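You operate a simulated robot arm through the tools that you are given. There is no shell and no other tool. Be economical: measure what you need, move in short steps, check, and stop when the job is done.

Carry out the task below with a simulated two-armed robot. There is one attempt and no reset: what you move stays moved.

JOB
Switch the right brake lever off. Put two of the yellow packs from the grey bench top on the flat carton with a red bar. Open the green-edged bench door, take the green bottle on the grey bench top and put it away on the green-edged bench cupboard shelf, then shut the door. Take the lid off the white-lid jar and lay it down on the grey bench top. Put the caps box on the grey bench top away on the middle right shelf of the steel rack. Take the beige pad and leave it on the blue book. Take the orange wipes packet and leave it on the flat carton with a green bar. The order is free. Set down upright: green bottle, caps box. The right brake lever goes to its stop.

The check looks at the end state, three seconds after you hand in, the way a careful person would. Anything else that was tipped, shoved, dropped, spilled or broken makes it a failure. Lids that push on must go on centred and level and be pressed home; caps that screw on are set level and turned clockwise until they are tight.

ROBOT AND FRAMES
Two 7-joint arms with two-finger parallel grippers on one trunk, on a base that drives. Base frame: it is fixed to the floor where the robot stands at the start and does not move with it; the origin is under the middle of the robot, x ahead of it, y to its left, z up. Units: mm, degrees, N and s.
The left shoulder is at the start at [60, 143, 885], the right one opposite. With the tool pointing down near the work surface each hand reaches from about 320 to 740 mm from the robot's upright axis, wherever it stands, measured 20 degrees to its own side. Places, roughly: beige pad (6x5x5 cm) [600, -700, 800]; blue book (15x8x3 cm) [400, -1200, 800]; caps box [-4000, 2250, 750]; flat carton with a green bar (27x21x2 cm) [3200, 6600, 800]; flat carton with a red bar (27x21x2 cm) [-4300, 2500, 800]; green bottle (7x7x18 cm) [-4300, 3200, 900]; green-edged bench cupboard shelf [-4600, -900, 400]; green-edged bench door [-4400, -700, 400]; middle right shelf of the steel rack [5200, 5800, 1000]; orange wipes packet [4750, 5500, 1250]; right brake lever [800, -300, 400]; white-lid jar (10x10x10 cm) [-4100, 3100, 800]; yellow pack (6x4x2 cm) [-4500, 3100, 800]; yellow pack (8x4x2 cm) [-4600, 2800, 800]; yellow pack (9x4x2 cm) [-4600, 2600, 800]. Payload 1.57 kg a hand.
The TCP of each hand is the grasp point between the finger pads, 30 mm short of the fingertips. In the tool frame z runs along the fingers and y along their closing line. Largest opening 110 mm; finger width 24, thickness 12; the body of the gripper, 48 by 112 mm, starts 78 mm behind the TCP.
Orientation is that of the tool frame in the base frame, as a unit quaternion [x, y, z, w]. With the fingers straight down and closing along the base's y, the tool's x points along the base's -x, its y along +y and its z along -z.

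CONTROLS
- The arms move only by the tool move_arm. It takes "left_increments", "right_increments" or both (then of equal length, played together; a hand with none holds still); each is one flat list of numbers, 7 for each row, row after row: the gripper command, from -1 (fully open) to 1 (shut), values between in proportion, then the shift along the tool's x, y, z in units of 30 mm (1.0 is 30 mm), then the turn, a rotation vector about the tool's x, y, z in units of 8 degrees (1.0 is 8 degrees). In form: [claw, tx, ty, tz, wx, wy, wz, claw, tx, ty, tz, wx, wy, wz, ...]. A call has 1 to 8 rows; each row shifts and turns the commanded pose from where the row before left it, along the tool's axes as they then stand. A call with a number of a shift or a turn outside -1 to 1 is refused whole. Rows are played at 5 a second. More than 50 mm and 8.6 degrees between two rows, or a gripper value outside its range, and nothing of the call is played. Where a pose cannot be reached the arm comes as near as it can. A force on the tool above 40 N (or 10 N above the force at the start of the call, whichever is more), or a blocked arm, ends the call early, and 0.2 s more pass. The fingers move at their own pace (about 45 mm/s each) and stop on an object; they squeeze with about 43 N. The grip force told is the motor's: it shows also when the fingers shut on nothing. Time passes only in rows, and 0.2 s behind the last, so rows that do not move let the fingers close. It gives the time, the measured TCP pose, the force on the tool (base axes), the opening and the grip force at its end, in the units of the frame above (readings bear some noise), with the torque about the TCP (base axes, N m) and any sound that the robot's microphone picked up.
- Cameras (640 x 400 px; columns grow to the right, rows downward): "scene" is now at [44.7, -34.5, 1498.4]; the picture's right is [-0.42, -0.91, 0.00], its down [-0.65, 0.30, -0.69] and it looks along [0.63, -0.29, -0.72] (base axes); focal length 268 px, centre (320, 200). "left" rides on the left gripper at [70, -16, -141] in its tool frame; the picture's right is [0.23, 0.97, 0.00], its down [-0.85, 0.20, -0.48] and it looks along [-0.47, 0.11, 0.88] (tool axes); focal length 222 px, centre (320, 200). "right" rides on the right gripper at [70, 16, -142] in its tool frame; the picture's right is [-0.23, 0.97, 0.00], its down [-0.86, -0.20, -0.48] and it looks along [-0.47, -0.11, 0.88] (tool axes); focal length 222 px, centre (320, 200). There is no depth. A picture from a camera that has moved, and an enlarged one, comes with that camera's place and axes in the base frame and with its lens.
- capture(camera): a new picture of that camera. It takes no simulated time.
- move_column(by): slides the trunk up (or, below 0, down) by that many mm; the arms and the scene camera ride with it, the base frame stays. It gives what a move gives, with no picture.
- base_move(legs): drives the robot by 1 to 6 legs, each [ahead, left, turn to the left] in mm, mm and degrees, along the robot's own axes; the way and the turn of a leg run together, so that a leg with both is an arc; at most 1500 mm and 180 degrees a leg. The arms and the cameras ride along, it lands a little off, and it stops where it bumps. It gives what a move gives.
- pan_tilt(pan, tilt): turns the head with the scene camera to pan (to the left, within 86 degrees either way) and tilt (down, from -29 to 69), counted from straight ahead of the robot. It gives what a move gives.
- enlarge(camera, box): a new picture of the part [left, top, right, bottom] of that camera's present view, enlarged. It takes no simulated time.
- finish_job(): hands the job in; it is judged then, once.

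Go step by step. Nothing tells you exact positions but the pictures and the camera data: compare them with the known pose of the tool, close in by small moves and look again before you grip or let go. The budget is 483 turns and 226 pictures, counting those below and the enlarged ones. Unless the task says otherwise, let go and move clear before handing in, and close with one line.

The tools are called after ">>>" as a command line: name --argument value ..., lists and objects as JSON in quotes. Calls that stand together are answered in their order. move_arm: Moves the arms, as the interface text tells. Its arguments: {"type":"object","properties":{"left_increments":{"type":"array","items":{"type":"number"}},"right_increments":{"type":"array","items":{"type":"number"}}},"required":[]} The other tools are called the same way: move_column (by) slides the trunk up or down; base_move (legs) drives the base; pan_tilt (pan, tilt) turns the head that bears the scene camera; capture (camera) takes a picture; enlarge (camera, box) takes an enlarged picture of a part of a camera's view; finish_job () hands the job in.

At the start:

```text
clock: 0.0
left_ee_pos: [457.3, -61.8, 1028.5]
left_orientation: [-0.001, 1.0, -0.001, 0.0]
left_contact_force: [0.1, 0.5, -0.5]
left_ft_torque: [-0.01, 0.03, 0.0]
left_grip_width: 110.1
left_gripper_force: 0.1
right_ee_pos: [339.7, -490.5, 1064.6]
right_orientation: [-0.001, 1.0, 0.0, -0.001]
right_contact_force: [-0.2, 0.2, 0.6]
right_ft_torque: [0.01, 0.02, 0.02]
right_grip_width: 109.9
right_gripper_force: 0.1
trunk travel left (down, up): [-484.0, 106.0]
robot x, y, heading: [-0.1, 3.3, -0.1]
head pan, tilt: [-25.1, 46.0]
```

scene: 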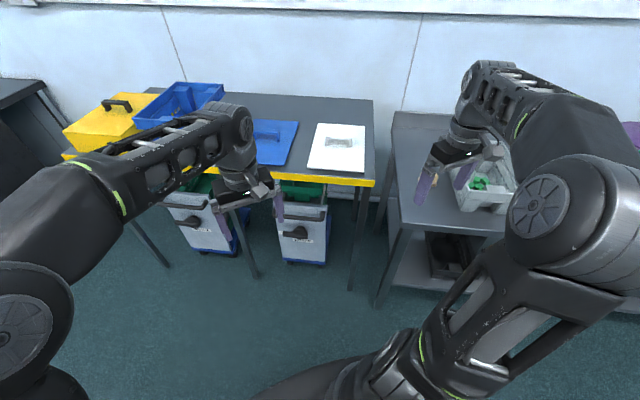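
right: 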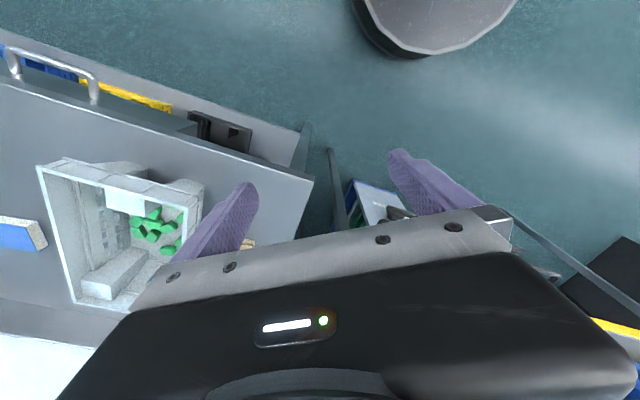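
left: 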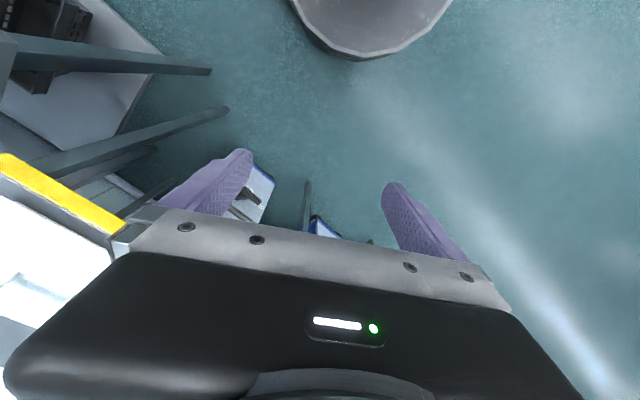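

I see a yellow-edged bench with two caddies beneath and a grey bench to the right with a tray. I start by zooming in on the lever region and the right bench.

>>> enlarge --camera "scene" --box '[140, 160, 380, 310]'

>>> enlarge --camera "right" --box '[0, 20, 320, 320]'

```text
2.67 times, centred on (260, 235) of scene
camera zoom: at [44.7, -34.5, 1498.4], right [-0.42, -0.91, 0.0], down [-0.65, 0.3, -0.69], along [0.63, -0.29, -0.72], focal length 715 px, centre (480, 107)
```

zoom: 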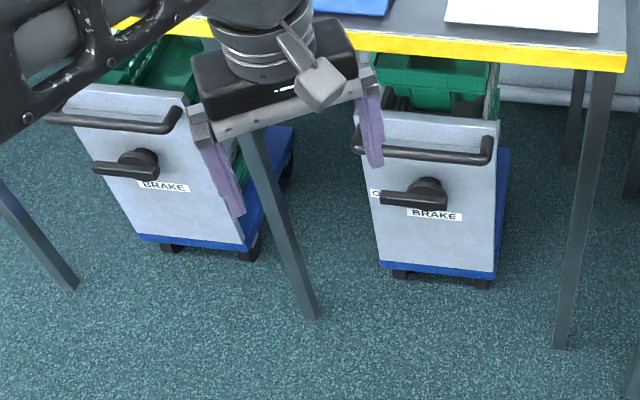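

```text
1.33 times, centred on (160, 170) of right
camera zoom: at [269.3, -473.9, 1206.5], right [0.23, 0.97, 0.0], down [0.86, -0.2, 0.48], along [0.47, -0.11, -0.88], focal length 296 px, centre (533, 240)
```

zoom: 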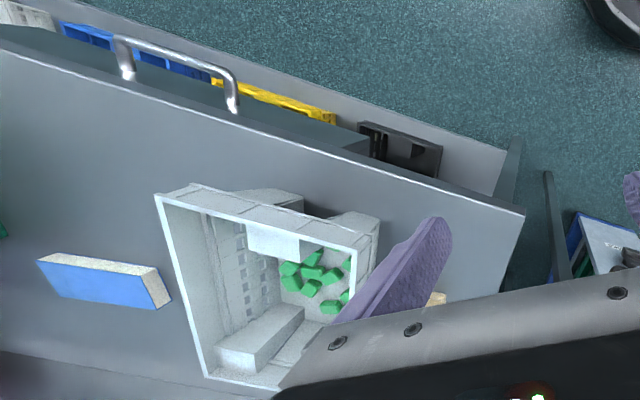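

The levers sit on the front panels of the caddies; the blue book lies beside an open tray on the right bench. I look round with the head.

>>> pan_tilt --pan -62 --tilt 40

>>> capture --camera "scene"

```text
clock: 1.0
left_ee_pos: [456.2, -62.0, 1028.1]
left_orientation: [0.0, 1.0, 0.0, 0.0]
left_contact_force: [0.2, 0.9, -0.2]
left_ft_torque: [0.0, -0.01, -0.03]
left_grip_width: 110.0
left_gripper_force: 0.1
right_ee_pos: [339.9, -489.8, 1064.6]
right_orientation: [-0.001, 1.0, 0.0, 0.0]
right_contact_force: [-0.1, -0.3, -0.4]
right_ft_torque: [0.03, -0.02, 0.01]
right_grip_width: 109.9
right_gripper_force: 0.0
trunk travel left (down, up): [-484.0, 106.0]
robot x, y, heading: [-0.8, 2.4, 0.1]
head pan, tilt: [-62.0, 40.0]
```

```text
220 pictures are left
camera scene: at [11.8, -75.4, 1507.0], right [-0.88, -0.47, 0.0], down [-0.3, 0.57, -0.77], along [0.36, -0.68, -0.64], focal length 268 px, centre (320, 200)
```

scene: 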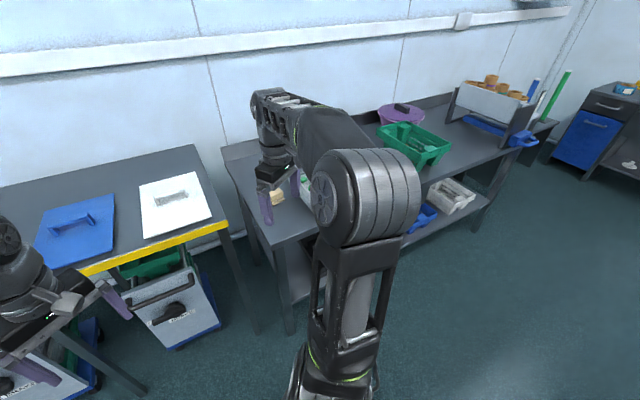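

Both pad and book lie on the skewed right bench. I turn square to it, drive nearer and look again.

>>> base_move --legs '[[0, 0, -32], [240, -120, 0]]'

>>> pan_tilt --pan -10 --tilt 50

>>> capture --camera "scene"

>>> capture --camera "right"

```text
clock: 4.4
left_ee_pos: [489.2, -523.0, 1026.5]
left_orientation: [0.275, 0.961, 0.001, -0.001]
left_contact_force: [0.3, -0.7, 0.2]
left_ft_torque: [0.01, 0.01, 0.01]
left_grip_width: 110.0
left_gripper_force: 0.0
right_ee_pos: [162.5, -823.2, 1064.4]
right_orientation: [0.276, 0.961, 0.0, -0.001]
right_contact_force: [-0.2, -0.8, -0.9]
right_ft_torque: [0.02, -0.02, 0.01]
right_grip_width: 110.1
right_gripper_force: 0.0
trunk travel left (down, up): [-484.0, 106.0]
robot x, y, heading: [131.9, -226.9, -31.8]
head pan, tilt: [-62.0, 40.0]
```

```text
clock: 5.7
left_ee_pos: [489.3, -522.6, 1028.2]
left_orientation: [0.276, 0.961, 0.0, -0.001]
left_contact_force: [-0.4, 0.2, -1.1]
left_ft_torque: [-0.02, -0.01, -0.02]
left_grip_width: 110.1
left_gripper_force: 0.0
right_ee_pos: [164.3, -821.8, 1065.3]
right_orientation: [0.275, 0.961, 0.0, 0.0]
right_contact_force: [0.3, 0.4, 0.7]
right_ft_torque: [-0.02, 0.01, 0.02]
right_grip_width: 110.0
right_gripper_force: 0.1
trunk travel left (down, up): [-484.0, 106.0]
robot x, y, heading: [134.8, -228.4, -31.9]
head pan, tilt: [-10.0, 50.0]
```

```text
219 pictures are left
camera scene: at [167.9, -263.6, 1492.9], right [-0.67, -0.74, 0.0], down [-0.57, 0.51, -0.64], along [0.48, -0.43, -0.77], focal length 268 px, centre (320, 200)
```

scene: 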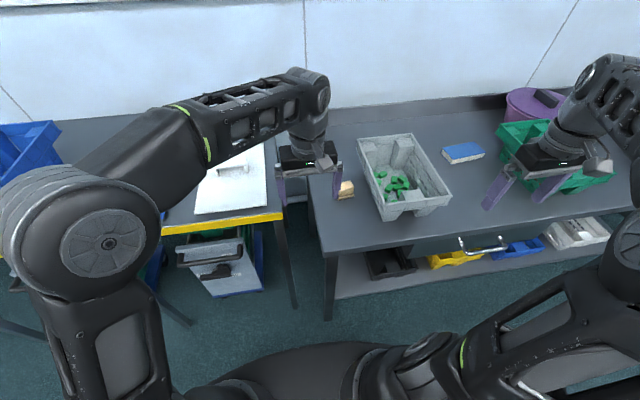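

```text
218 pictures are left
camera right: at [111.5, -772.4, 1206.5], right [0.71, 0.71, 0.0], down [0.62, -0.62, 0.48], along [0.34, -0.34, -0.88], focal length 222 px, centre (320, 200)
```

right: 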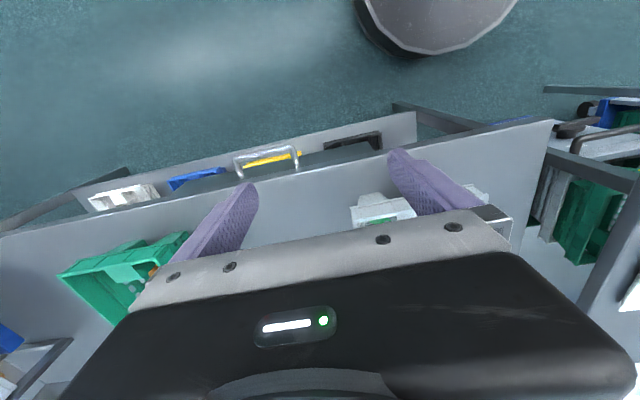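

Pad and tray are clear from here and in the right hand's reach. I pull the left hand back and bring the right hand above the pad.

>>> move_arm --left_increments '[-1, 0.5, 0.8, 0, 0, 0, 0, -1, 0.5, 0.8, 0, 0, 0, 0, -1, 0.5, 0.8, 0, 0, 0, 0, -1, 0.5, 0.8, 0, 0, 0, 0, -1, 0.5, 0.8, 0, 0, 0, 0, -1, 0.5, 0.8, 0, 0, 0, 0, -1, 0.5, 0.8, 0, 0, 0, 0, -1, 0.5, 0.8, 0, 0, 0, 0]' --right_increments '[-1, -0.9, 0.9, 0, 0, 0, 0, -1, -0.9, 0.9, 0, 0, 0, 0, -1, -0.9, 0.9, 0, 0, 0, 0, -1, -0.9, 0.9, 0, 0, 0, 0, -1, -0.9, 0.9, 0, 0, 0, 0, -1, -0.9, 0.9, 0, 0, 0, 0, -1, -0.9, 0.9, 0, 0, 0, 0, -1, -0.9, 0.9, 0, 0, 0, 0]'

>>> capture --camera "right"

>>> capture --camera "scene"

```text
clock: 7.5
left_ee_pos: [487.8, -295.8, 1027.0]
left_orientation: [0.275, 0.961, 0.0, 0.0]
left_contact_force: [0.5, 1.0, 0.4]
left_ft_torque: [-0.03, -0.01, 0.02]
left_grip_width: 110.0
left_gripper_force: 0.1
right_ee_pos: [442.6, -732.7, 1045.7]
right_orientation: [0.275, 0.961, -0.002, 0.002]
right_contact_force: [-0.2, -0.2, -0.2]
right_ft_torque: [0.0, 0.05, 0.01]
right_grip_width: 109.9
right_gripper_force: 0.2
right hand out of reach, approached as far as the arm can: row 6, 7, 8
trunk travel left (down, up): [-484.0, 106.0]
robot x, y, heading: [133.3, -226.8, -32.1]
head pan, tilt: [-10.0, 50.0]
```

```text
217 pictures are left
camera right: at [392.8, -680.2, 1186.5], right [0.71, 0.71, 0.0], down [0.62, -0.62, 0.48], along [0.34, -0.34, -0.88], focal length 222 px, centre (320, 200)
```

right: 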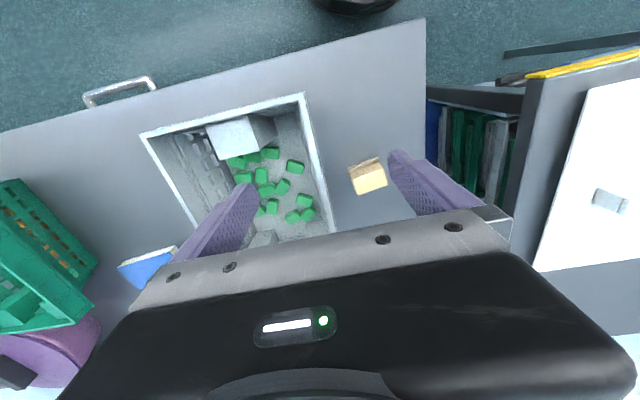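

```text
216 pictures are left
camera scene: at [168.6, -262.6, 1492.9], right [-0.67, -0.74, 0.0], down [-0.57, 0.51, -0.64], along [0.48, -0.43, -0.77], focal length 268 px, centre (320, 200)
```

scene: 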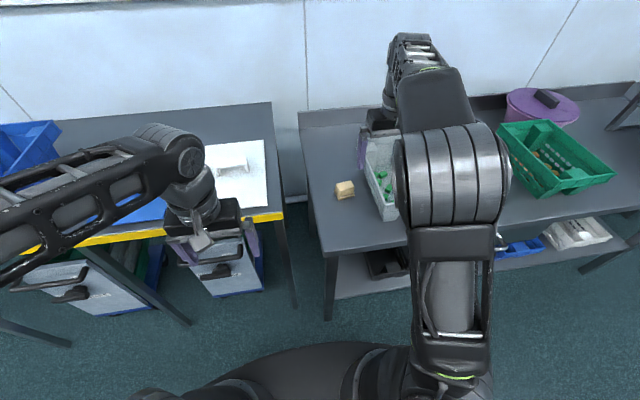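

The pad is near [562, -728], the right hand ran out of reach at that height. I lower it a bit and go on toward the pad.

>>> move_arm --right_increments '[-1, 0, 0, 1, 0, 0, 0, -1, 0, 0, 1, 0, 0, 0, -1, 0, 0.5, 1, 0, 0, 0, -1, -0.5, 0.5, 0, 0, 0, 0]'

```text
clock: 8.4
left_ee_pos: [488.7, -296.8, 1027.5]
left_orientation: [0.276, 0.961, 0.0, 0.0]
left_contact_force: [-0.4, -0.1, 0.5]
left_ft_torque: [0.01, 0.02, 0.01]
left_grip_width: 109.8
left_gripper_force: 0.0
right_ee_pos: [471.3, -716.2, 953.6]
right_orientation: [0.276, 0.961, 0.0, 0.0]
right_contact_force: [1.0, 0.0, -0.3]
right_ft_torque: [-0.01, -0.01, 0.0]
right_grip_width: 110.1
right_gripper_force: 0.0
trunk travel left (down, up): [-484.0, 106.0]
robot x, y, heading: [135.5, -231.0, -31.9]
head pan, tilt: [-10.0, 50.0]
```

Reach is fine lower down. I move over the pad, still above it, and look.

>>> move_arm --right_increments '[-1, -0.93, 0.42, 0, 0, 0, 0, -1, -0.93, 0.42, 0, 0, 0, 0, -1, -0.93, 0.42, 0.5, 0, 0, 0]'

>>> capture --camera "right"

>>> capture --camera "scene"

```text
clock: 9.2
left_ee_pos: [488.6, -297.4, 1027.8]
left_orientation: [0.275, 0.961, 0.0, 0.0]
left_contact_force: [0.4, -0.4, -0.4]
left_ft_torque: [-0.01, 0.02, 0.01]
left_grip_width: 109.7
left_gripper_force: 0.0
right_ee_pos: [534.7, -684.8, 941.8]
right_orientation: [0.276, 0.961, -0.001, 0.001]
right_contact_force: [-0.6, 0.3, 0.3]
right_ft_torque: [-0.01, -0.03, 0.01]
right_grip_width: 110.0
right_gripper_force: 0.0
right hand out of reach, approached as far as the arm can: row 1, 2, 3
trunk travel left (down, up): [-484.0, 106.0]
robot x, y, heading: [133.6, -228.4, -31.8]
head pan, tilt: [-10.0, 50.0]
```

```text
215 pictures are left
camera right: at [482.8, -634.3, 1083.2], right [0.71, 0.71, 0.0], down [0.62, -0.62, 0.48], along [0.34, -0.34, -0.88], focal length 222 px, centre (320, 200)
```

right: 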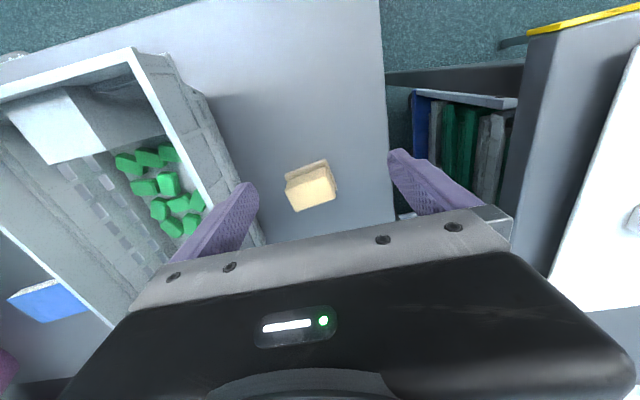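

```text
214 pictures are left
camera scene: at [168.4, -263.2, 1492.9], right [-0.67, -0.74, 0.0], down [-0.57, 0.51, -0.64], along [0.48, -0.43, -0.77], focal length 268 px, centre (320, 200)
```

scene: 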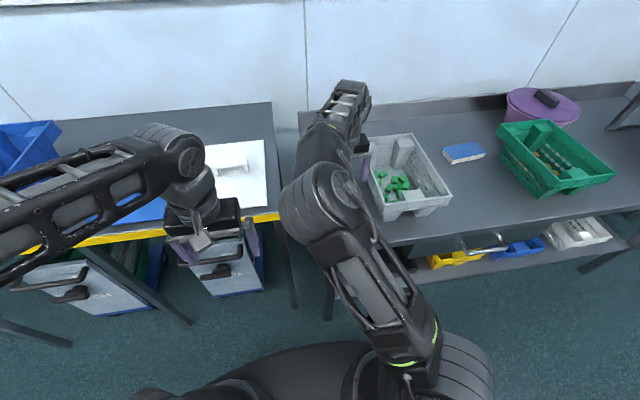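

The pad is at about [565, -727]; I drive the base a little ahead to bring it in comfortable reach.

>>> base_move --legs '[[55, 0, 0]]'

>>> move_arm --right_increments '[-0.5, 0.2, -0.5, 0.5, 0, 0, 0, -0.5, 0, 0, 0, 0, 0, 0]'

>>> capture --camera "right"

```text
clock: 10.2
left_ee_pos: [533.5, -326.1, 1026.5]
left_orientation: [0.276, 0.961, 0.0, -0.001]
left_contact_force: [0.0, -0.7, -0.4]
left_ft_torque: [0.06, 0.04, -0.01]
left_grip_width: 109.9
left_gripper_force: 0.2
right_ee_pos: [579.0, -714.7, 941.3]
right_orientation: [0.276, 0.961, -0.001, 0.0]
right_contact_force: [-0.1, -0.2, 0.1]
right_ft_torque: [0.01, 0.02, -0.03]
right_grip_width: 110.1
right_gripper_force: 0.1
trunk travel left (down, up): [-484.0, 106.0]
robot x, y, heading: [179.1, -256.9, -32.0]
head pan, tilt: [-10.0, 50.0]
```

```text
clock: 10.8
left_ee_pos: [534.1, -325.9, 1027.4]
left_orientation: [0.276, 0.961, 0.0, 0.0]
left_contact_force: [-0.7, -0.6, -0.3]
left_ft_torque: [-0.01, -0.03, -0.01]
left_grip_width: 110.0
left_gripper_force: 0.0
right_ee_pos: [565.1, -723.4, 926.3]
right_orientation: [0.276, 0.961, -0.002, 0.002]
right_contact_force: [-0.7, -0.6, 0.3]
right_ft_torque: [-0.01, -0.01, 0.02]
right_grip_width: 82.4
right_gripper_force: 0.1
trunk travel left (down, up): [-484.0, 106.0]
robot x, y, heading: [178.5, -256.3, -32.0]
head pan, tilt: [-10.0, 50.0]
```

```text
213 pictures are left
camera right: at [513.7, -672.2, 1067.3], right [0.71, 0.71, 0.0], down [0.62, -0.62, 0.48], along [0.34, -0.34, -0.88], focal length 222 px, centre (320, 200)
```

right: 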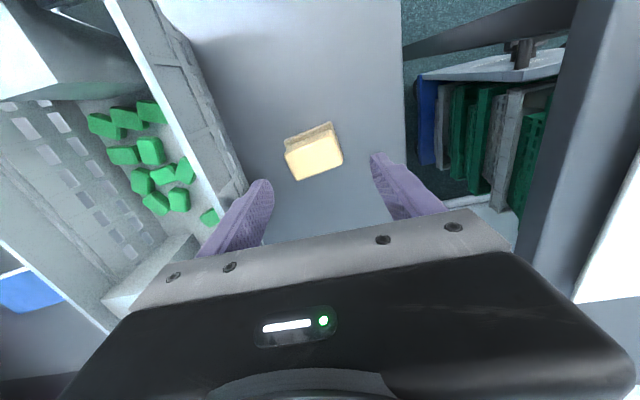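

Aligned within a centimetre; I correct, descend and close on the pad.

>>> move_arm --right_increments '[-0.5, -0.23, -0.23, 0.9, 0, 0, 0, -0.5, 0, 0, 0.9, 0, 0, 0, -0.5, 0, 0, 0.9, 0, 0, 0, -0.5, 0, 0, 0.8, 0, 0, 0]'

>>> capture --camera "right"

```text
clock: 11.8
left_ee_pos: [533.9, -326.3, 1027.0]
left_orientation: [0.276, 0.961, 0.001, 0.0]
left_contact_force: [-0.2, 0.4, -0.5]
left_ft_torque: [0.02, 0.0, -0.01]
left_grip_width: 110.0
left_gripper_force: 0.1
right_ee_pos: [563.7, -710.6, 837.4]
right_orientation: [0.275, 0.962, -0.001, 0.002]
right_contact_force: [0.0, 0.5, -0.2]
right_ft_torque: [-0.01, 0.0, -0.01]
right_grip_width: 82.7
right_gripper_force: 0.0
right hand out of reach, approached as far as the arm can: row 1, 3, 4
trunk travel left (down, up): [-484.0, 106.0]
robot x, y, heading: [181.4, -251.7, -32.1]
head pan, tilt: [-10.0, 50.0]
```

```text
212 pictures are left
camera right: at [512.7, -659.3, 977.8], right [0.71, 0.71, 0.0], down [0.62, -0.62, 0.48], along [0.34, -0.34, -0.88], focal length 222 px, centre (320, 200)
```

right: 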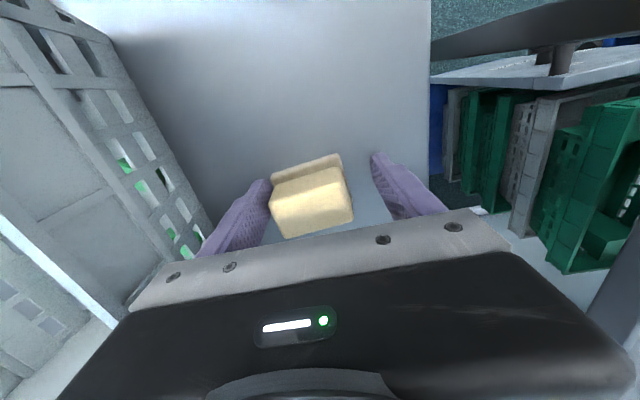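

The pad is between the fingers; I try going a bit lower before closing.

>>> move_arm --right_increments '[-0.5, 0, -0.27, 0.2, 0, 0, 0, -0.5, 0, 0, 0.3, 0, 0, 0]'

```text
clock: 12.4
left_ee_pos: [534.1, -324.9, 1029.0]
left_orientation: [0.275, 0.961, 0.001, 0.0]
left_contact_force: [0.3, 0.3, 0.0]
left_ft_torque: [-0.02, -0.02, -0.02]
left_grip_width: 109.8
left_gripper_force: 0.0
right_ee_pos: [563.3, -710.8, 837.5]
right_orientation: [0.275, 0.961, -0.001, 0.002]
right_contact_force: [0.2, 0.8, 0.5]
right_ft_torque: [0.0, 0.0, -0.01]
right_grip_width: 82.7
right_gripper_force: 0.0
right hand out of reach, approached as far as the arm can: row 1, 2
trunk travel left (down, up): [-484.0, 106.0]
robot x, y, heading: [178.5, -255.6, -32.1]
head pan, tilt: [-10.0, 50.0]
```

The arm is at a joint limit there, so I lower the trunk with the hand by 20 mm, shift the base slightly right, and close.

>>> base_move --legs '[[6, -8, 0]]'

>>> move_column --by -20

>>> capture --camera "right"

```text
clock: 13.1
left_ee_pos: [534.7, -336.2, 1028.1]
left_orientation: [0.276, 0.961, -0.001, 0.0]
left_contact_force: [0.6, 0.0, 0.1]
left_ft_torque: [0.01, -0.01, 0.01]
left_grip_width: 109.9
left_gripper_force: 0.1
right_ee_pos: [565.4, -722.2, 837.0]
right_orientation: [0.275, 0.961, -0.002, 0.003]
right_contact_force: [0.2, -0.9, 0.8]
right_ft_torque: [0.03, 0.0, 0.0]
right_grip_width: 82.6
right_gripper_force: 0.0
trunk travel left (down, up): [-484.0, 106.0]
robot x, y, heading: [181.0, -265.1, -31.6]
head pan, tilt: [-10.0, 50.0]
```

```text
clock: 13.6
left_ee_pos: [533.6, -335.2, 1015.1]
left_orientation: [0.276, 0.961, 0.0, 0.0]
left_contact_force: [-0.3, 0.8, 0.1]
left_ft_torque: [-0.01, 0.04, -0.03]
left_grip_width: 109.9
left_gripper_force: 0.1
right_ee_pos: [564.0, -721.4, 831.1]
right_orientation: [0.275, 0.962, -0.001, 0.004]
right_contact_force: [-7.5, 5.9, 12.8]
right_ft_torque: [0.51, 0.17, 0.11]
right_grip_width: 82.0
right_gripper_force: 0.2
trunk travel left (down, up): [-470.0, 120.0]
robot x, y, heading: [177.7, -266.5, -31.7]
head pan, tilt: [-10.0, 50.0]
stopped: the force on the tool passed its limit at 49 N (the readings are from after the stop); the commanded pose is now the measured one
```

```text
211 pictures are left
camera right: at [512.6, -669.2, 971.0], right [0.71, 0.71, 0.0], down [0.62, -0.62, 0.49], along [0.35, -0.34, -0.87], focal length 222 px, centre (320, 200)
```

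right: 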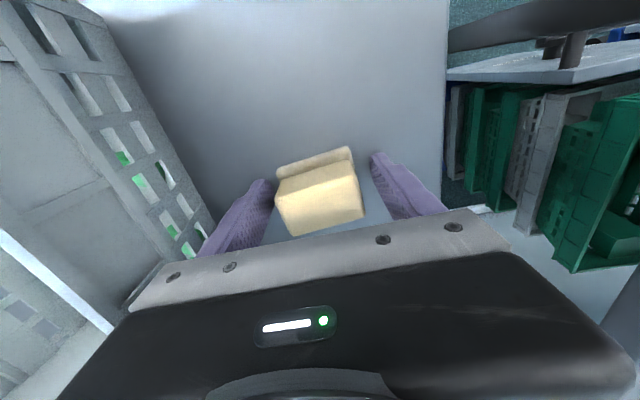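

The bench top is about z=800, so the hand is already at grasp height. I ease up and close.

>>> move_arm --right_increments '[-0.5, 0, 0, -0.15, 0, 0, 0, 1, 0, 0, 0, 0, 0, 0, 1, 0, 0, 0, 0, 0, 0, 1, 0, 0, 0, 0, 0, 0, 1, 0, 0, 0, 0, 0, 0]'

>>> capture --camera "right"

```text
clock: 14.8
left_ee_pos: [534.9, -335.9, 1015.3]
left_orientation: [0.276, 0.961, 0.0, 0.0]
left_contact_force: [-0.3, -0.2, -0.2]
left_ft_torque: [0.02, 0.0, 0.01]
left_grip_width: 109.9
left_gripper_force: 0.1
right_ee_pos: [567.0, -720.7, 832.8]
right_orientation: [0.275, 0.962, -0.002, 0.006]
right_contact_force: [0.7, 0.8, 0.5]
right_ft_torque: [0.01, 0.02, 0.0]
right_grip_width: 58.9
right_gripper_force: 37.5
trunk travel left (down, up): [-470.0, 120.0]
robot x, y, heading: [181.6, -264.9, -32.0]
head pan, tilt: [-10.0, 50.0]
```

```text
210 pictures are left
camera right: at [513.3, -669.7, 973.9], right [0.71, 0.71, 0.0], down [0.62, -0.62, 0.49], along [0.35, -0.34, -0.87], focal length 222 px, centre (320, 200)
```

right: 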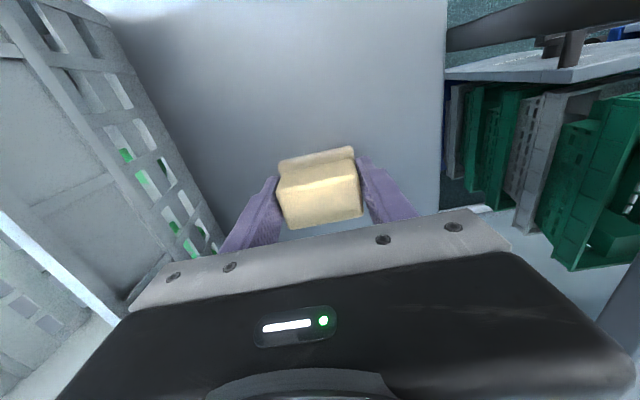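

Gripped at 59 mm. I lift with the trunk and arm, then slide the base right along the bench toward the book.

>>> move_column --by 120

>>> move_arm --right_increments '[1, 0.4, 0, -1, 0, 0, 0, 1, 0.4, 0, -1, 0, 0, 0, 1, 0.4, 0, -1, 0, 0, 0]'

>>> capture --camera "scene"

```text
clock: 16.3
left_ee_pos: [532.8, -335.1, 1133.9]
left_orientation: [0.275, 0.961, -0.001, 0.0]
left_contact_force: [0.8, -0.5, 0.3]
left_ft_torque: [0.01, -0.02, 0.01]
left_grip_width: 110.1
left_gripper_force: 0.0
right_ee_pos: [564.9, -721.1, 952.1]
right_orientation: [0.275, 0.962, -0.002, 0.005]
right_contact_force: [-0.3, -0.8, -0.4]
right_ft_torque: [-0.02, 0.0, 0.02]
right_grip_width: 58.8
right_gripper_force: 42.8
trunk travel left (down, up): [-590.0, 0.0]
robot x, y, heading: [177.5, -268.3, -32.0]
head pan, tilt: [-10.0, 50.0]
```

```text
clock: 17.1
left_ee_pos: [533.8, -334.2, 1133.4]
left_orientation: [0.275, 0.961, 0.0, 0.002]
left_contact_force: [-0.2, -0.1, -0.2]
left_ft_torque: [0.0, -0.02, 0.01]
left_grip_width: 109.7
left_gripper_force: 0.0
right_ee_pos: [532.6, -702.3, 1043.4]
right_orientation: [0.274, 0.962, -0.002, 0.006]
right_contact_force: [-2.1, 0.2, -0.7]
right_ft_torque: [-0.03, -0.02, 0.03]
right_grip_width: 58.9
right_gripper_force: 42.9
trunk travel left (down, up): [-590.0, 0.0]
robot x, y, heading: [180.6, -267.7, -32.0]
head pan, tilt: [-10.0, 50.0]
```

```text
209 pictures are left
camera scene: at [213.4, -301.5, 1599.2], right [-0.67, -0.74, 0.0], down [-0.57, 0.51, -0.64], along [0.48, -0.43, -0.77], focal length 268 px, centre (320, 200)
```

scene: 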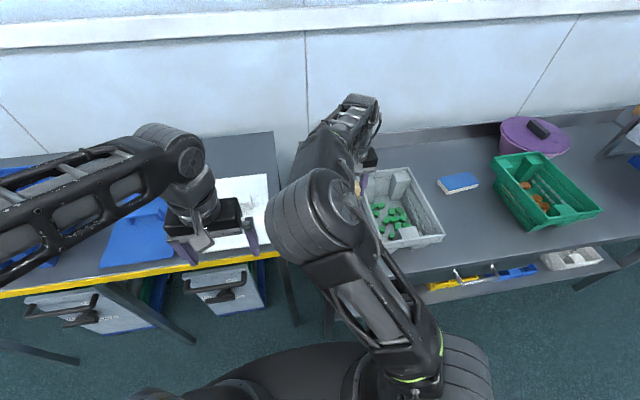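

Book at about [396, -1195]. I slide right 470 mm and slightly forward.

>>> base_move --legs '[[0, -470, 0], [40, 0, 0]]'

>>> capture --camera "right"

>>> capture --camera "scene"

```text
clock: 20.4
left_ee_pos: [319.4, -758.8, 1132.9]
left_orientation: [0.275, 0.961, 0.001, -0.001]
left_contact_force: [-0.3, -0.3, 0.0]
left_ft_torque: [0.0, 0.06, -0.01]
left_grip_width: 110.2
left_gripper_force: 0.1
right_ee_pos: [318.6, -1125.3, 1042.0]
right_orientation: [0.274, 0.962, -0.001, 0.004]
right_contact_force: [0.5, 0.3, -1.0]
right_ft_torque: [0.01, 0.02, 0.01]
right_grip_width: 58.6
right_gripper_force: 42.9
trunk travel left (down, up): [-590.0, 0.0]
robot x, y, heading: [-34.2, -690.7, -32.1]
head pan, tilt: [-10.0, 50.0]
```

```text
208 pictures are left
camera right: at [266.2, -1074.7, 1182.4], right [0.71, 0.71, 0.0], down [0.62, -0.62, 0.49], along [0.35, -0.34, -0.87], focal length 222 px, centre (320, 200)
```

right: 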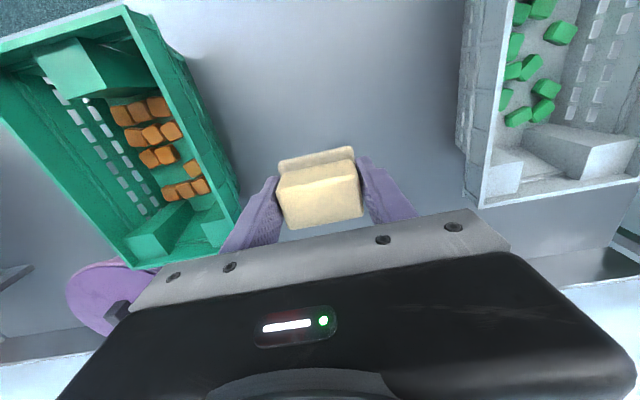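

```text
207 pictures are left
camera scene: at [-0.3, -726.4, 1599.1], right [-0.67, -0.74, 0.0], down [-0.57, 0.51, -0.64], along [0.48, -0.43, -0.77], focal length 268 px, centre (320, 200)
```

scene: 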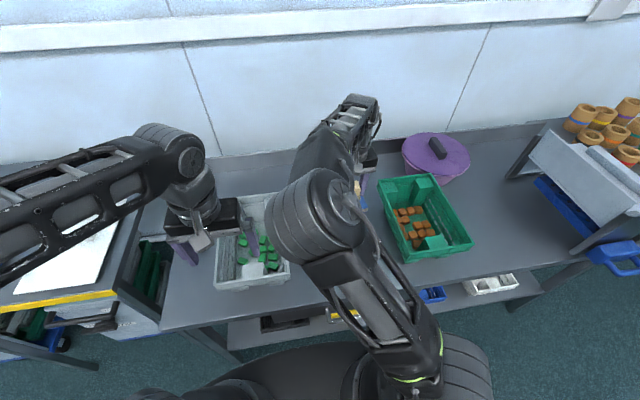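

The book is just ahead of the held pad. I extend the arm 100 mm and lower somewhat.

>>> move_arm --right_increments '[1, -0.85, -0.15, 0.4, 0, 0, 0, 1, -0.85, -0.15, 0.4, 0, 0, 0, 1, -0.85, -0.15, 0.6, 0, 0, 0, 1, -0.85, -0.15, 0.6, 0, 0, 0]'

>>> capture --camera "scene"

```text
clock: 21.4
left_ee_pos: [318.1, -757.9, 1133.4]
left_orientation: [0.276, 0.961, 0.0, 0.0]
left_contact_force: [0.5, 0.3, 0.6]
left_ft_torque: [0.03, -0.01, 0.01]
left_grip_width: 110.1
left_gripper_force: 0.0
right_ee_pos: [367.2, -1143.2, 988.6]
right_orientation: [0.274, 0.962, -0.001, 0.006]
right_contact_force: [0.4, -0.7, -1.0]
right_ft_torque: [0.0, 0.01, -0.02]
right_grip_width: 58.9
right_gripper_force: 43.1
right hand out of reach, approached as far as the arm can: row 2, 3, 4
trunk travel left (down, up): [-590.0, 0.0]
robot x, y, heading: [-37.9, -690.3, -32.0]
head pan, tilt: [-10.0, 50.0]
```

```text
206 pictures are left
camera scene: at [-1.7, -724.5, 1599.2], right [-0.67, -0.74, 0.0], down [-0.57, 0.51, -0.64], along [0.48, -0.43, -0.77], focal length 268 px, centre (320, 200)
```

scene: 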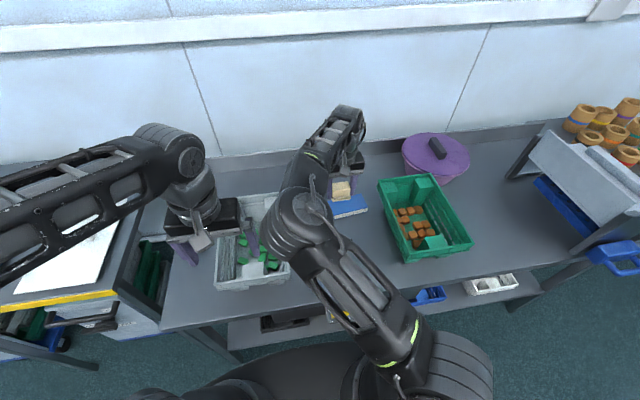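

The arm stops extending short of its nominal reach, perhaps a wrist limit. I test whether yawing the tool frees it.

>>> move_arm --right_increments '[1, 0, 0, 0, 0, 0, 1, 1, 0, 0, 0, 0, 0, 1, 1, 0, 0, 0, 0, 0, 1, 1, -0.8, 0.3, 0, 0, 0, 0]'

```text
clock: 22.4
left_ee_pos: [317.5, -758.4, 1134.4]
left_orientation: [0.276, 0.961, -0.001, 0.0]
left_contact_force: [-0.5, 0.1, 0.3]
left_ft_torque: [-0.02, -0.02, 0.03]
left_grip_width: 109.7
left_gripper_force: 0.0
right_ee_pos: [376.1, -1137.3, 992.9]
right_orientation: [0.469, 0.883, -0.001, 0.007]
right_contact_force: [-1.5, 0.0, -1.1]
right_ft_torque: [0.0, 0.02, 0.06]
right_grip_width: 58.9
right_gripper_force: 43.0
right hand out of reach, approached as far as the arm can: row 4
trunk travel left (down, up): [-590.0, 0.0]
robot x, y, heading: [-39.0, -689.8, -32.1]
head pan, tilt: [-10.0, 50.0]
```

Yaw doesn't help, so it is true reach from the shoulder. Turning the robot left brings its right shoulder nearer the book; I undo the yaw and do that.

>>> move_arm --right_increments '[1, 0.5, 0, -0.5, 0, 0, -1, 1, 0.5, 0, -0.5, 0, 0, -1, 1, 0.5, 0, 0, 0, 0, -1]'

>>> base_move --legs '[[0, 0, 35], [-86, -123, 0]]'

>>> pan_tilt --pan -50 --tilt 50

>>> capture --camera "scene"

>>> capture --camera "right"

```text
clock: 23.2
left_ee_pos: [316.2, -759.0, 1132.8]
left_orientation: [0.275, 0.961, 0.0, 0.0]
left_contact_force: [0.2, 0.2, 0.6]
left_ft_torque: [0.03, 0.01, 0.01]
left_grip_width: 109.6
left_gripper_force: 0.1
right_ee_pos: [343.0, -1104.9, 1023.2]
right_orientation: [0.272, 0.962, -0.002, 0.006]
right_contact_force: [-0.1, -0.6, -0.2]
right_ft_torque: [0.0, -0.04, -0.02]
right_grip_width: 58.7
right_gripper_force: 42.7
trunk travel left (down, up): [-590.0, 0.0]
robot x, y, heading: [-37.3, -688.7, -32.2]
head pan, tilt: [-10.0, 50.0]
```

```text
clock: 26.3
left_ee_pos: [212.4, -669.0, 1134.4]
left_orientation: [-0.027, 1.0, 0.001, 0.0]
left_contact_force: [-0.2, 0.0, 0.2]
left_ft_torque: [0.07, -0.04, -0.03]
left_grip_width: 110.2
left_gripper_force: 0.1
right_ee_pos: [433.3, -938.6, 1023.3]
right_orientation: [-0.03, 1.0, 0.001, 0.006]
right_contact_force: [-0.3, -0.3, -0.2]
right_ft_torque: [0.05, -0.01, 0.01]
right_grip_width: 58.7
right_gripper_force: 43.1
trunk travel left (down, up): [-590.0, 0.0]
robot x, y, heading: [-115.3, -818.5, 3.2]
head pan, tilt: [-10.0, 50.0]
```

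```text
clock: 27.3
left_ee_pos: [213.3, -667.7, 1134.2]
left_orientation: [-0.027, 1.0, 0.0, 0.0]
left_contact_force: [0.3, -0.4, -0.3]
left_ft_torque: [0.0, 0.02, 0.0]
left_grip_width: 110.0
left_gripper_force: 0.0
right_ee_pos: [434.5, -937.0, 1022.4]
right_orientation: [-0.028, 1.0, 0.0, 0.005]
right_contact_force: [-1.2, 0.7, -0.2]
right_ft_torque: [-0.01, 0.01, 0.05]
right_grip_width: 59.0
right_gripper_force: 42.9
trunk travel left (down, up): [-590.0, 0.0]
robot x, y, heading: [-113.9, -815.3, 3.2]
head pan, tilt: [-50.0, 50.0]
```

```text
205 pictures are left
camera scene: at [-91.0, -872.3, 1599.2], right [-0.73, -0.68, 0.0], down [-0.52, 0.56, -0.64], along [0.44, -0.47, -0.77], focal length 268 px, centre (320, 200)
```

scene: 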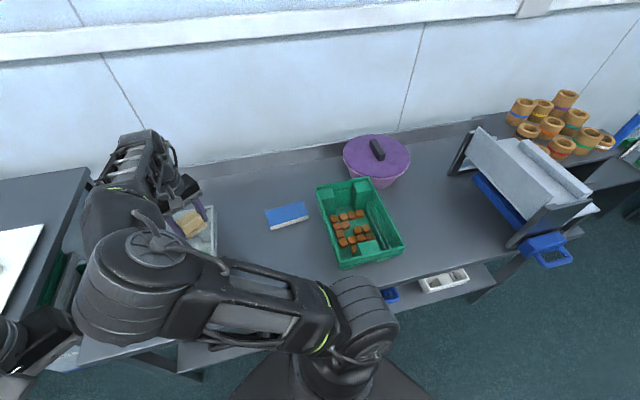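

```text
204 pictures are left
camera right: at [362.2, -924.0, 1164.1], right [0.17, 0.99, 0.0], down [0.86, -0.15, 0.49], along [0.48, -0.08, -0.87], focal length 222 px, centre (320, 200)
```

right: 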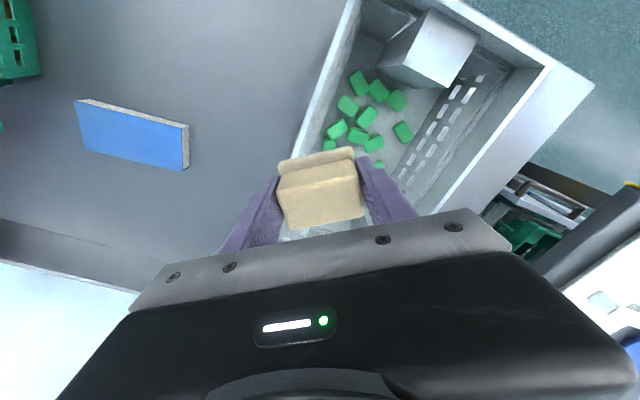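

The book centres near [394, -1212]. I swing the hand sideways over it.

>>> move_arm --right_increments '[1, 0.22, -1, 0, 0, 0, 0, 1, 0.22, -1, 0, 0, 0, 0, 1, 0.22, -1, 0, 0, 0, 0, 1, 0.22, -1, 0, 0, 0, 0, 1, 0.22, -1, 0, 0, 0, 0, 1, 0.22, -1, 0, 0, 0, 0, 1, 0.22, -1, 0, 0, 0, 0, 1, 0.22, -1, 0, 0, 0, 0]'

>>> move_arm --right_increments '[1, 0, -1, 0, 0, 0, 0, 1, 0, 0, 1, 0, 0, 1, 1, 0, 0, 1, 0, 0, 1, 1, 0, 0, 0.5, 0, 0, 1]'

>>> capture --camera "scene"

>>> capture --camera "right"

```text
clock: 29.1
left_ee_pos: [212.2, -669.3, 1134.3]
left_orientation: [-0.027, 1.0, 0.0, 0.001]
left_contact_force: [-0.4, 0.8, 1.6]
left_ft_torque: [-0.01, -0.05, 0.0]
left_grip_width: 109.9
left_gripper_force: 0.0
right_ee_pos: [365.8, -1119.4, 1041.7]
right_orientation: [-0.029, 1.0, 0.0, 0.006]
right_contact_force: [-0.6, 0.1, -1.0]
right_ft_torque: [0.05, -0.04, 0.0]
right_grip_width: 58.6
right_gripper_force: 43.1
right hand out of reach, approached as far as the arm can: row 5, 6, 7, 8
trunk travel left (down, up): [-590.0, 0.0]
robot x, y, heading: [-117.0, -812.5, 3.2]
head pan, tilt: [-50.0, 50.0]
```

```text
clock: 30.1
left_ee_pos: [214.4, -665.8, 1132.2]
left_orientation: [-0.027, 1.0, -0.001, 0.001]
left_contact_force: [0.0, 0.8, -0.1]
left_ft_torque: [-0.06, 0.01, 0.0]
left_grip_width: 109.8
left_gripper_force: 0.1
right_ee_pos: [369.1, -1106.9, 986.6]
right_orientation: [0.176, 0.984, 0.0, 0.013]
right_contact_force: [0.3, 0.9, -0.4]
right_ft_torque: [-0.07, -0.02, -0.01]
right_grip_width: 59.0
right_gripper_force: 42.9
right hand out of reach, approached as far as the arm can: row 1, 2, 4
trunk travel left (down, up): [-590.0, 0.0]
robot x, y, heading: [-114.0, -814.6, 3.0]
head pan, tilt: [-50.0, 50.0]
```

```text
203 pictures are left
camera scene: at [-90.8, -870.4, 1599.3], right [-0.73, -0.68, 0.0], down [-0.52, 0.56, -0.64], along [0.44, -0.47, -0.77], focal length 268 px, centre (320, 200)
```

scene: 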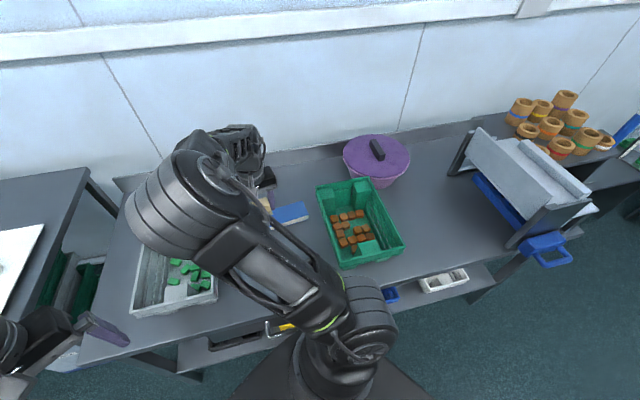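

```text
202 pictures are left
camera right: at [304.9, -1066.3, 1127.0], right [0.55, 0.83, 0.01], down [0.72, -0.48, 0.5], along [0.42, -0.27, -0.87], focal length 222 px, centre (320, 200)
```

right: 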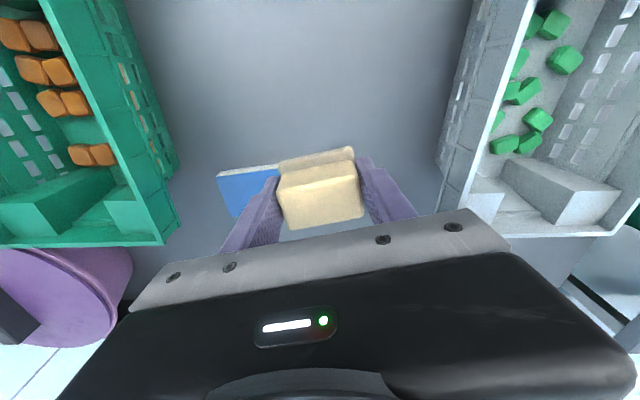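

The hand stalls again, though lower heights reach farther. I try continuing outward from this height.

>>> move_arm --right_increments '[1, -0.3, -0.8, 0.2, 0, 0, 0, 1, -0.3, -0.8, 0.2, 0, 0, 0, 1, -0.3, -0.8, 0.2, 0, 0, 0]'

```text
clock: 30.9
left_ee_pos: [214.1, -667.5, 1134.1]
left_orientation: [-0.027, 1.0, 0.0, 0.0]
left_contact_force: [-0.4, 0.9, 0.4]
left_ft_torque: [0.0, -0.03, 0.0]
left_grip_width: 109.9
left_gripper_force: 0.0
right_ee_pos: [352.8, -1114.5, 990.2]
right_orientation: [0.18, 0.984, 0.001, 0.006]
right_contact_force: [-0.1, 0.6, -0.7]
right_ft_torque: [0.02, 0.0, -0.01]
right_grip_width: 58.8
right_gripper_force: 42.9
right hand out of reach, approached as far as the arm can: row 1, 2, 3
trunk travel left (down, up): [-590.0, 0.0]
robot x, y, heading: [-114.0, -816.6, 3.2]
head pan, tilt: [-50.0, 50.0]
```

I retract the hand toward its starting posture to let the elbow swing out, and look at the arm's shape.

>>> move_arm --right_increments '[1, 1, 0, -0.5, 0, 0, -1, 1, 1, 0, -0.5, 0, 0, -1, 1, 1, 0, 0, 0, 0, -1, 1, 1, -0.5, 0, 0, 0, 0, 1, 1, -0.5, 0, 0, 0, 0, 1, 0.5, -1, 0, 0, 0, 0, 1, 0, -1, 0, 0, 0, 0, 1, 0, -1, 0, 0, 0, 0]'

>>> move_arm --right_increments '[1, 0, -1, 0, 0, 0, 0, 1, 0, -1, 0, 0, 0, 0, 1, 0, -1, 0, 0, 0, 0, 1, 0, -1, 0, 0, 0, 0]'

>>> capture --camera "scene"

```text
clock: 32.7
left_ee_pos: [212.5, -668.7, 1133.9]
left_orientation: [-0.028, 1.0, 0.001, 0.0]
left_contact_force: [-0.6, -0.5, 0.1]
left_ft_torque: [0.02, 0.0, 0.0]
left_grip_width: 109.8
left_gripper_force: 0.0
right_ee_pos: [196.8, -1222.6, 1015.9]
right_orientation: [-0.029, 1.0, 0.0, 0.005]
right_contact_force: [-0.1, -0.5, -1.1]
right_ft_torque: [0.0, 0.03, -0.01]
right_grip_width: 58.9
right_gripper_force: 43.3
trunk travel left (down, up): [-590.0, 0.0]
robot x, y, heading: [-115.8, -815.1, 3.3]
head pan, tilt: [-50.0, 50.0]
```

```text
clock: 33.7
left_ee_pos: [213.2, -667.2, 1134.8]
left_orientation: [-0.027, 1.0, 0.0, 0.0]
left_contact_force: [0.4, 0.0, 0.2]
left_ft_torque: [-0.02, 0.0, -0.01]
left_grip_width: 110.0
left_gripper_force: 0.1
right_ee_pos: [204.1, -1340.3, 1017.9]
right_orientation: [-0.029, 1.0, 0.0, 0.005]
right_contact_force: [0.5, -0.2, -1.0]
right_ft_torque: [-0.01, -0.01, 0.01]
right_grip_width: 58.8
right_gripper_force: 42.6
trunk travel left (down, up): [-590.0, 0.0]
robot x, y, heading: [-112.4, -810.9, 3.0]
head pan, tilt: [-50.0, 50.0]
```

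```text
201 pictures are left
camera scene: at [-90.9, -873.1, 1599.2], right [-0.73, -0.68, 0.0], down [-0.52, 0.56, -0.64], along [0.44, -0.47, -0.77], focal length 268 px, centre (320, 200)
```

scene: 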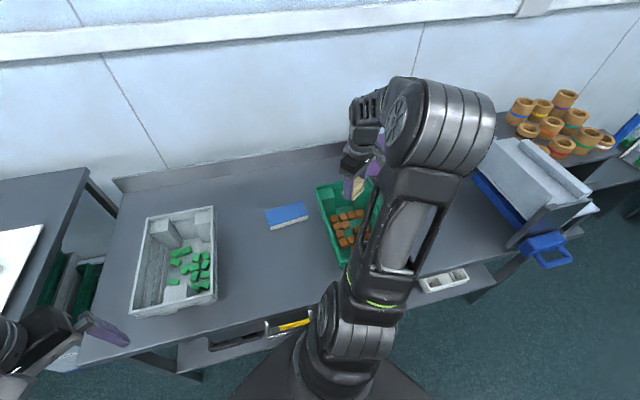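

The elbow has swung over to the right now. From here I go out and in over the book.

>>> move_arm --right_increments '[1, -0.9, 0, 0.3, 0, 0, 0, 1, -0.9, 0, 0.3, 0, 0, 0, 1, -0.9, 0.5, 0.3, 0, 0, 0, 1, -0.9, 0.6, 0, 0, 0, 0, 1, -0.9, 0.8, 0, 0, 0, 0, 1, -0.9, 0.8, 0, 0, 0, 0, 1, -0.9, 0.8, 0, 0, 0, 0]'

>>> capture --camera "scene"

```text
clock: 35.3
left_ee_pos: [214.1, -667.9, 1133.5]
left_orientation: [-0.027, 1.0, 0.0, 0.0]
left_contact_force: [-0.7, 0.1, 0.2]
left_ft_torque: [0.0, 0.04, 0.01]
left_grip_width: 110.1
left_gripper_force: 0.1
right_ee_pos: [385.0, -1225.1, 994.8]
right_orientation: [-0.029, 1.0, 0.0, 0.005]
right_contact_force: [-0.3, -0.4, -0.8]
right_ft_torque: [-0.03, -0.03, -0.02]
right_grip_width: 58.9
right_gripper_force: 43.0
trunk travel left (down, up): [-590.0, 0.0]
robot x, y, heading: [-115.1, -812.3, 3.2]
head pan, tilt: [-50.0, 50.0]
```

```text
200 pictures are left
camera scene: at [-90.3, -872.0, 1599.2], right [-0.73, -0.68, 0.0], down [-0.52, 0.56, -0.64], along [0.44, -0.47, -0.77], focal length 268 px, centre (320, 200)
```

scene: 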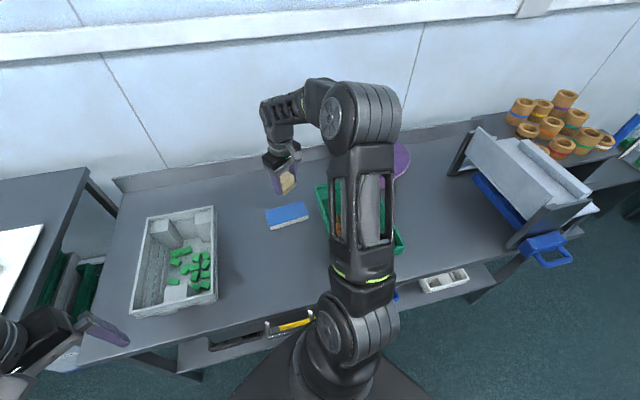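

That posture works. I yaw to match the book and check from the wrist camera.

>>> move_arm --right_increments '[1, 0, 0, 0.5, 0, 0, 1, 1, 0, 0, 0.5, 0, 0, 1, 1, 0, 0, 0.5, 0, 0, 1]'

>>> capture --camera "right"

```text
clock: 36.1
left_ee_pos: [214.0, -667.5, 1132.4]
left_orientation: [-0.028, 1.0, -0.001, 0.0]
left_contact_force: [0.5, -0.4, -0.3]
left_ft_torque: [0.0, -0.03, 0.01]
left_grip_width: 110.0
left_gripper_force: 0.2
right_ee_pos: [386.5, -1224.7, 948.3]
right_orientation: [0.181, 0.984, 0.0, 0.005]
right_contact_force: [-0.4, 0.2, 0.2]
right_ft_torque: [0.0, -0.02, 0.0]
right_grip_width: 58.7
right_gripper_force: 43.3
trunk travel left (down, up): [-590.0, 0.0]
robot x, y, heading: [-114.8, -809.2, 3.5]
head pan, tilt: [-50.0, 50.0]
```

```text
199 pictures are left
camera right: at [325.5, -1184.1, 1089.7], right [0.56, 0.83, 0.01], down [0.72, -0.49, 0.49], along [0.41, -0.27, -0.87], focal length 222 px, centre (320, 200)
```

right: 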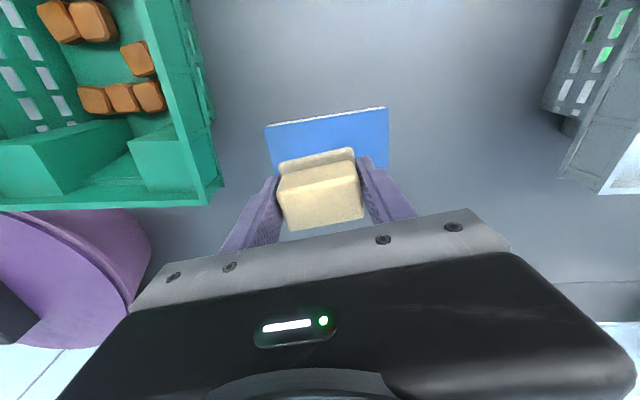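

Book centre ≈ [400, -1216]; I correct the small offset and descend.

>>> move_arm --right_increments '[1, -0.28, 0.43, 0.7, 0, 0, 0, 1, 0, 0, 0.7, 0, 0, 0, 1, 0, 0, 0.7, 0, 0, 0, 1, 0, 0, 0.5, 0, 0, 0]'

>>> capture --camera "right"

```text
clock: 37.1
left_ee_pos: [212.8, -668.7, 1134.0]
left_orientation: [-0.027, 1.0, -0.001, -0.001]
left_contact_force: [-0.6, -0.2, 0.0]
left_ft_torque: [0.01, 0.01, 0.02]
left_grip_width: 110.0
left_gripper_force: 0.1
right_ee_pos: [400.5, -1216.6, 870.8]
right_orientation: [0.18, 0.984, 0.001, 0.005]
right_contact_force: [-0.5, -0.2, -1.1]
right_ft_torque: [-0.03, 0.02, 0.04]
right_grip_width: 58.7
right_gripper_force: 43.0
trunk travel left (down, up): [-590.0, 0.0]
robot x, y, heading: [-118.1, -815.3, 3.2]
head pan, tilt: [-50.0, 50.0]
```

```text
198 pictures are left
camera right: at [337.9, -1176.6, 1011.1], right [0.56, 0.83, 0.01], down [0.72, -0.49, 0.49], along [0.41, -0.27, -0.87], focal length 222 px, centre (320, 200)
```

right: 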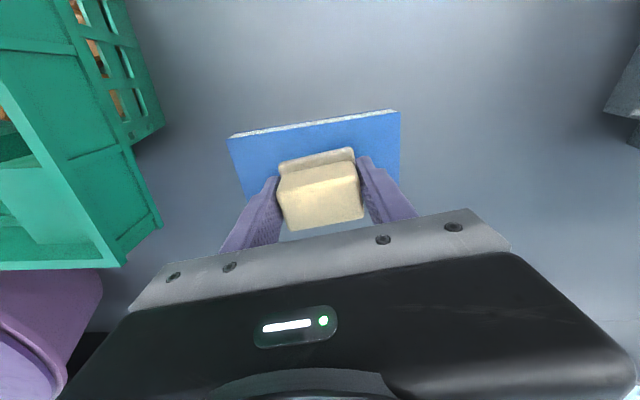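

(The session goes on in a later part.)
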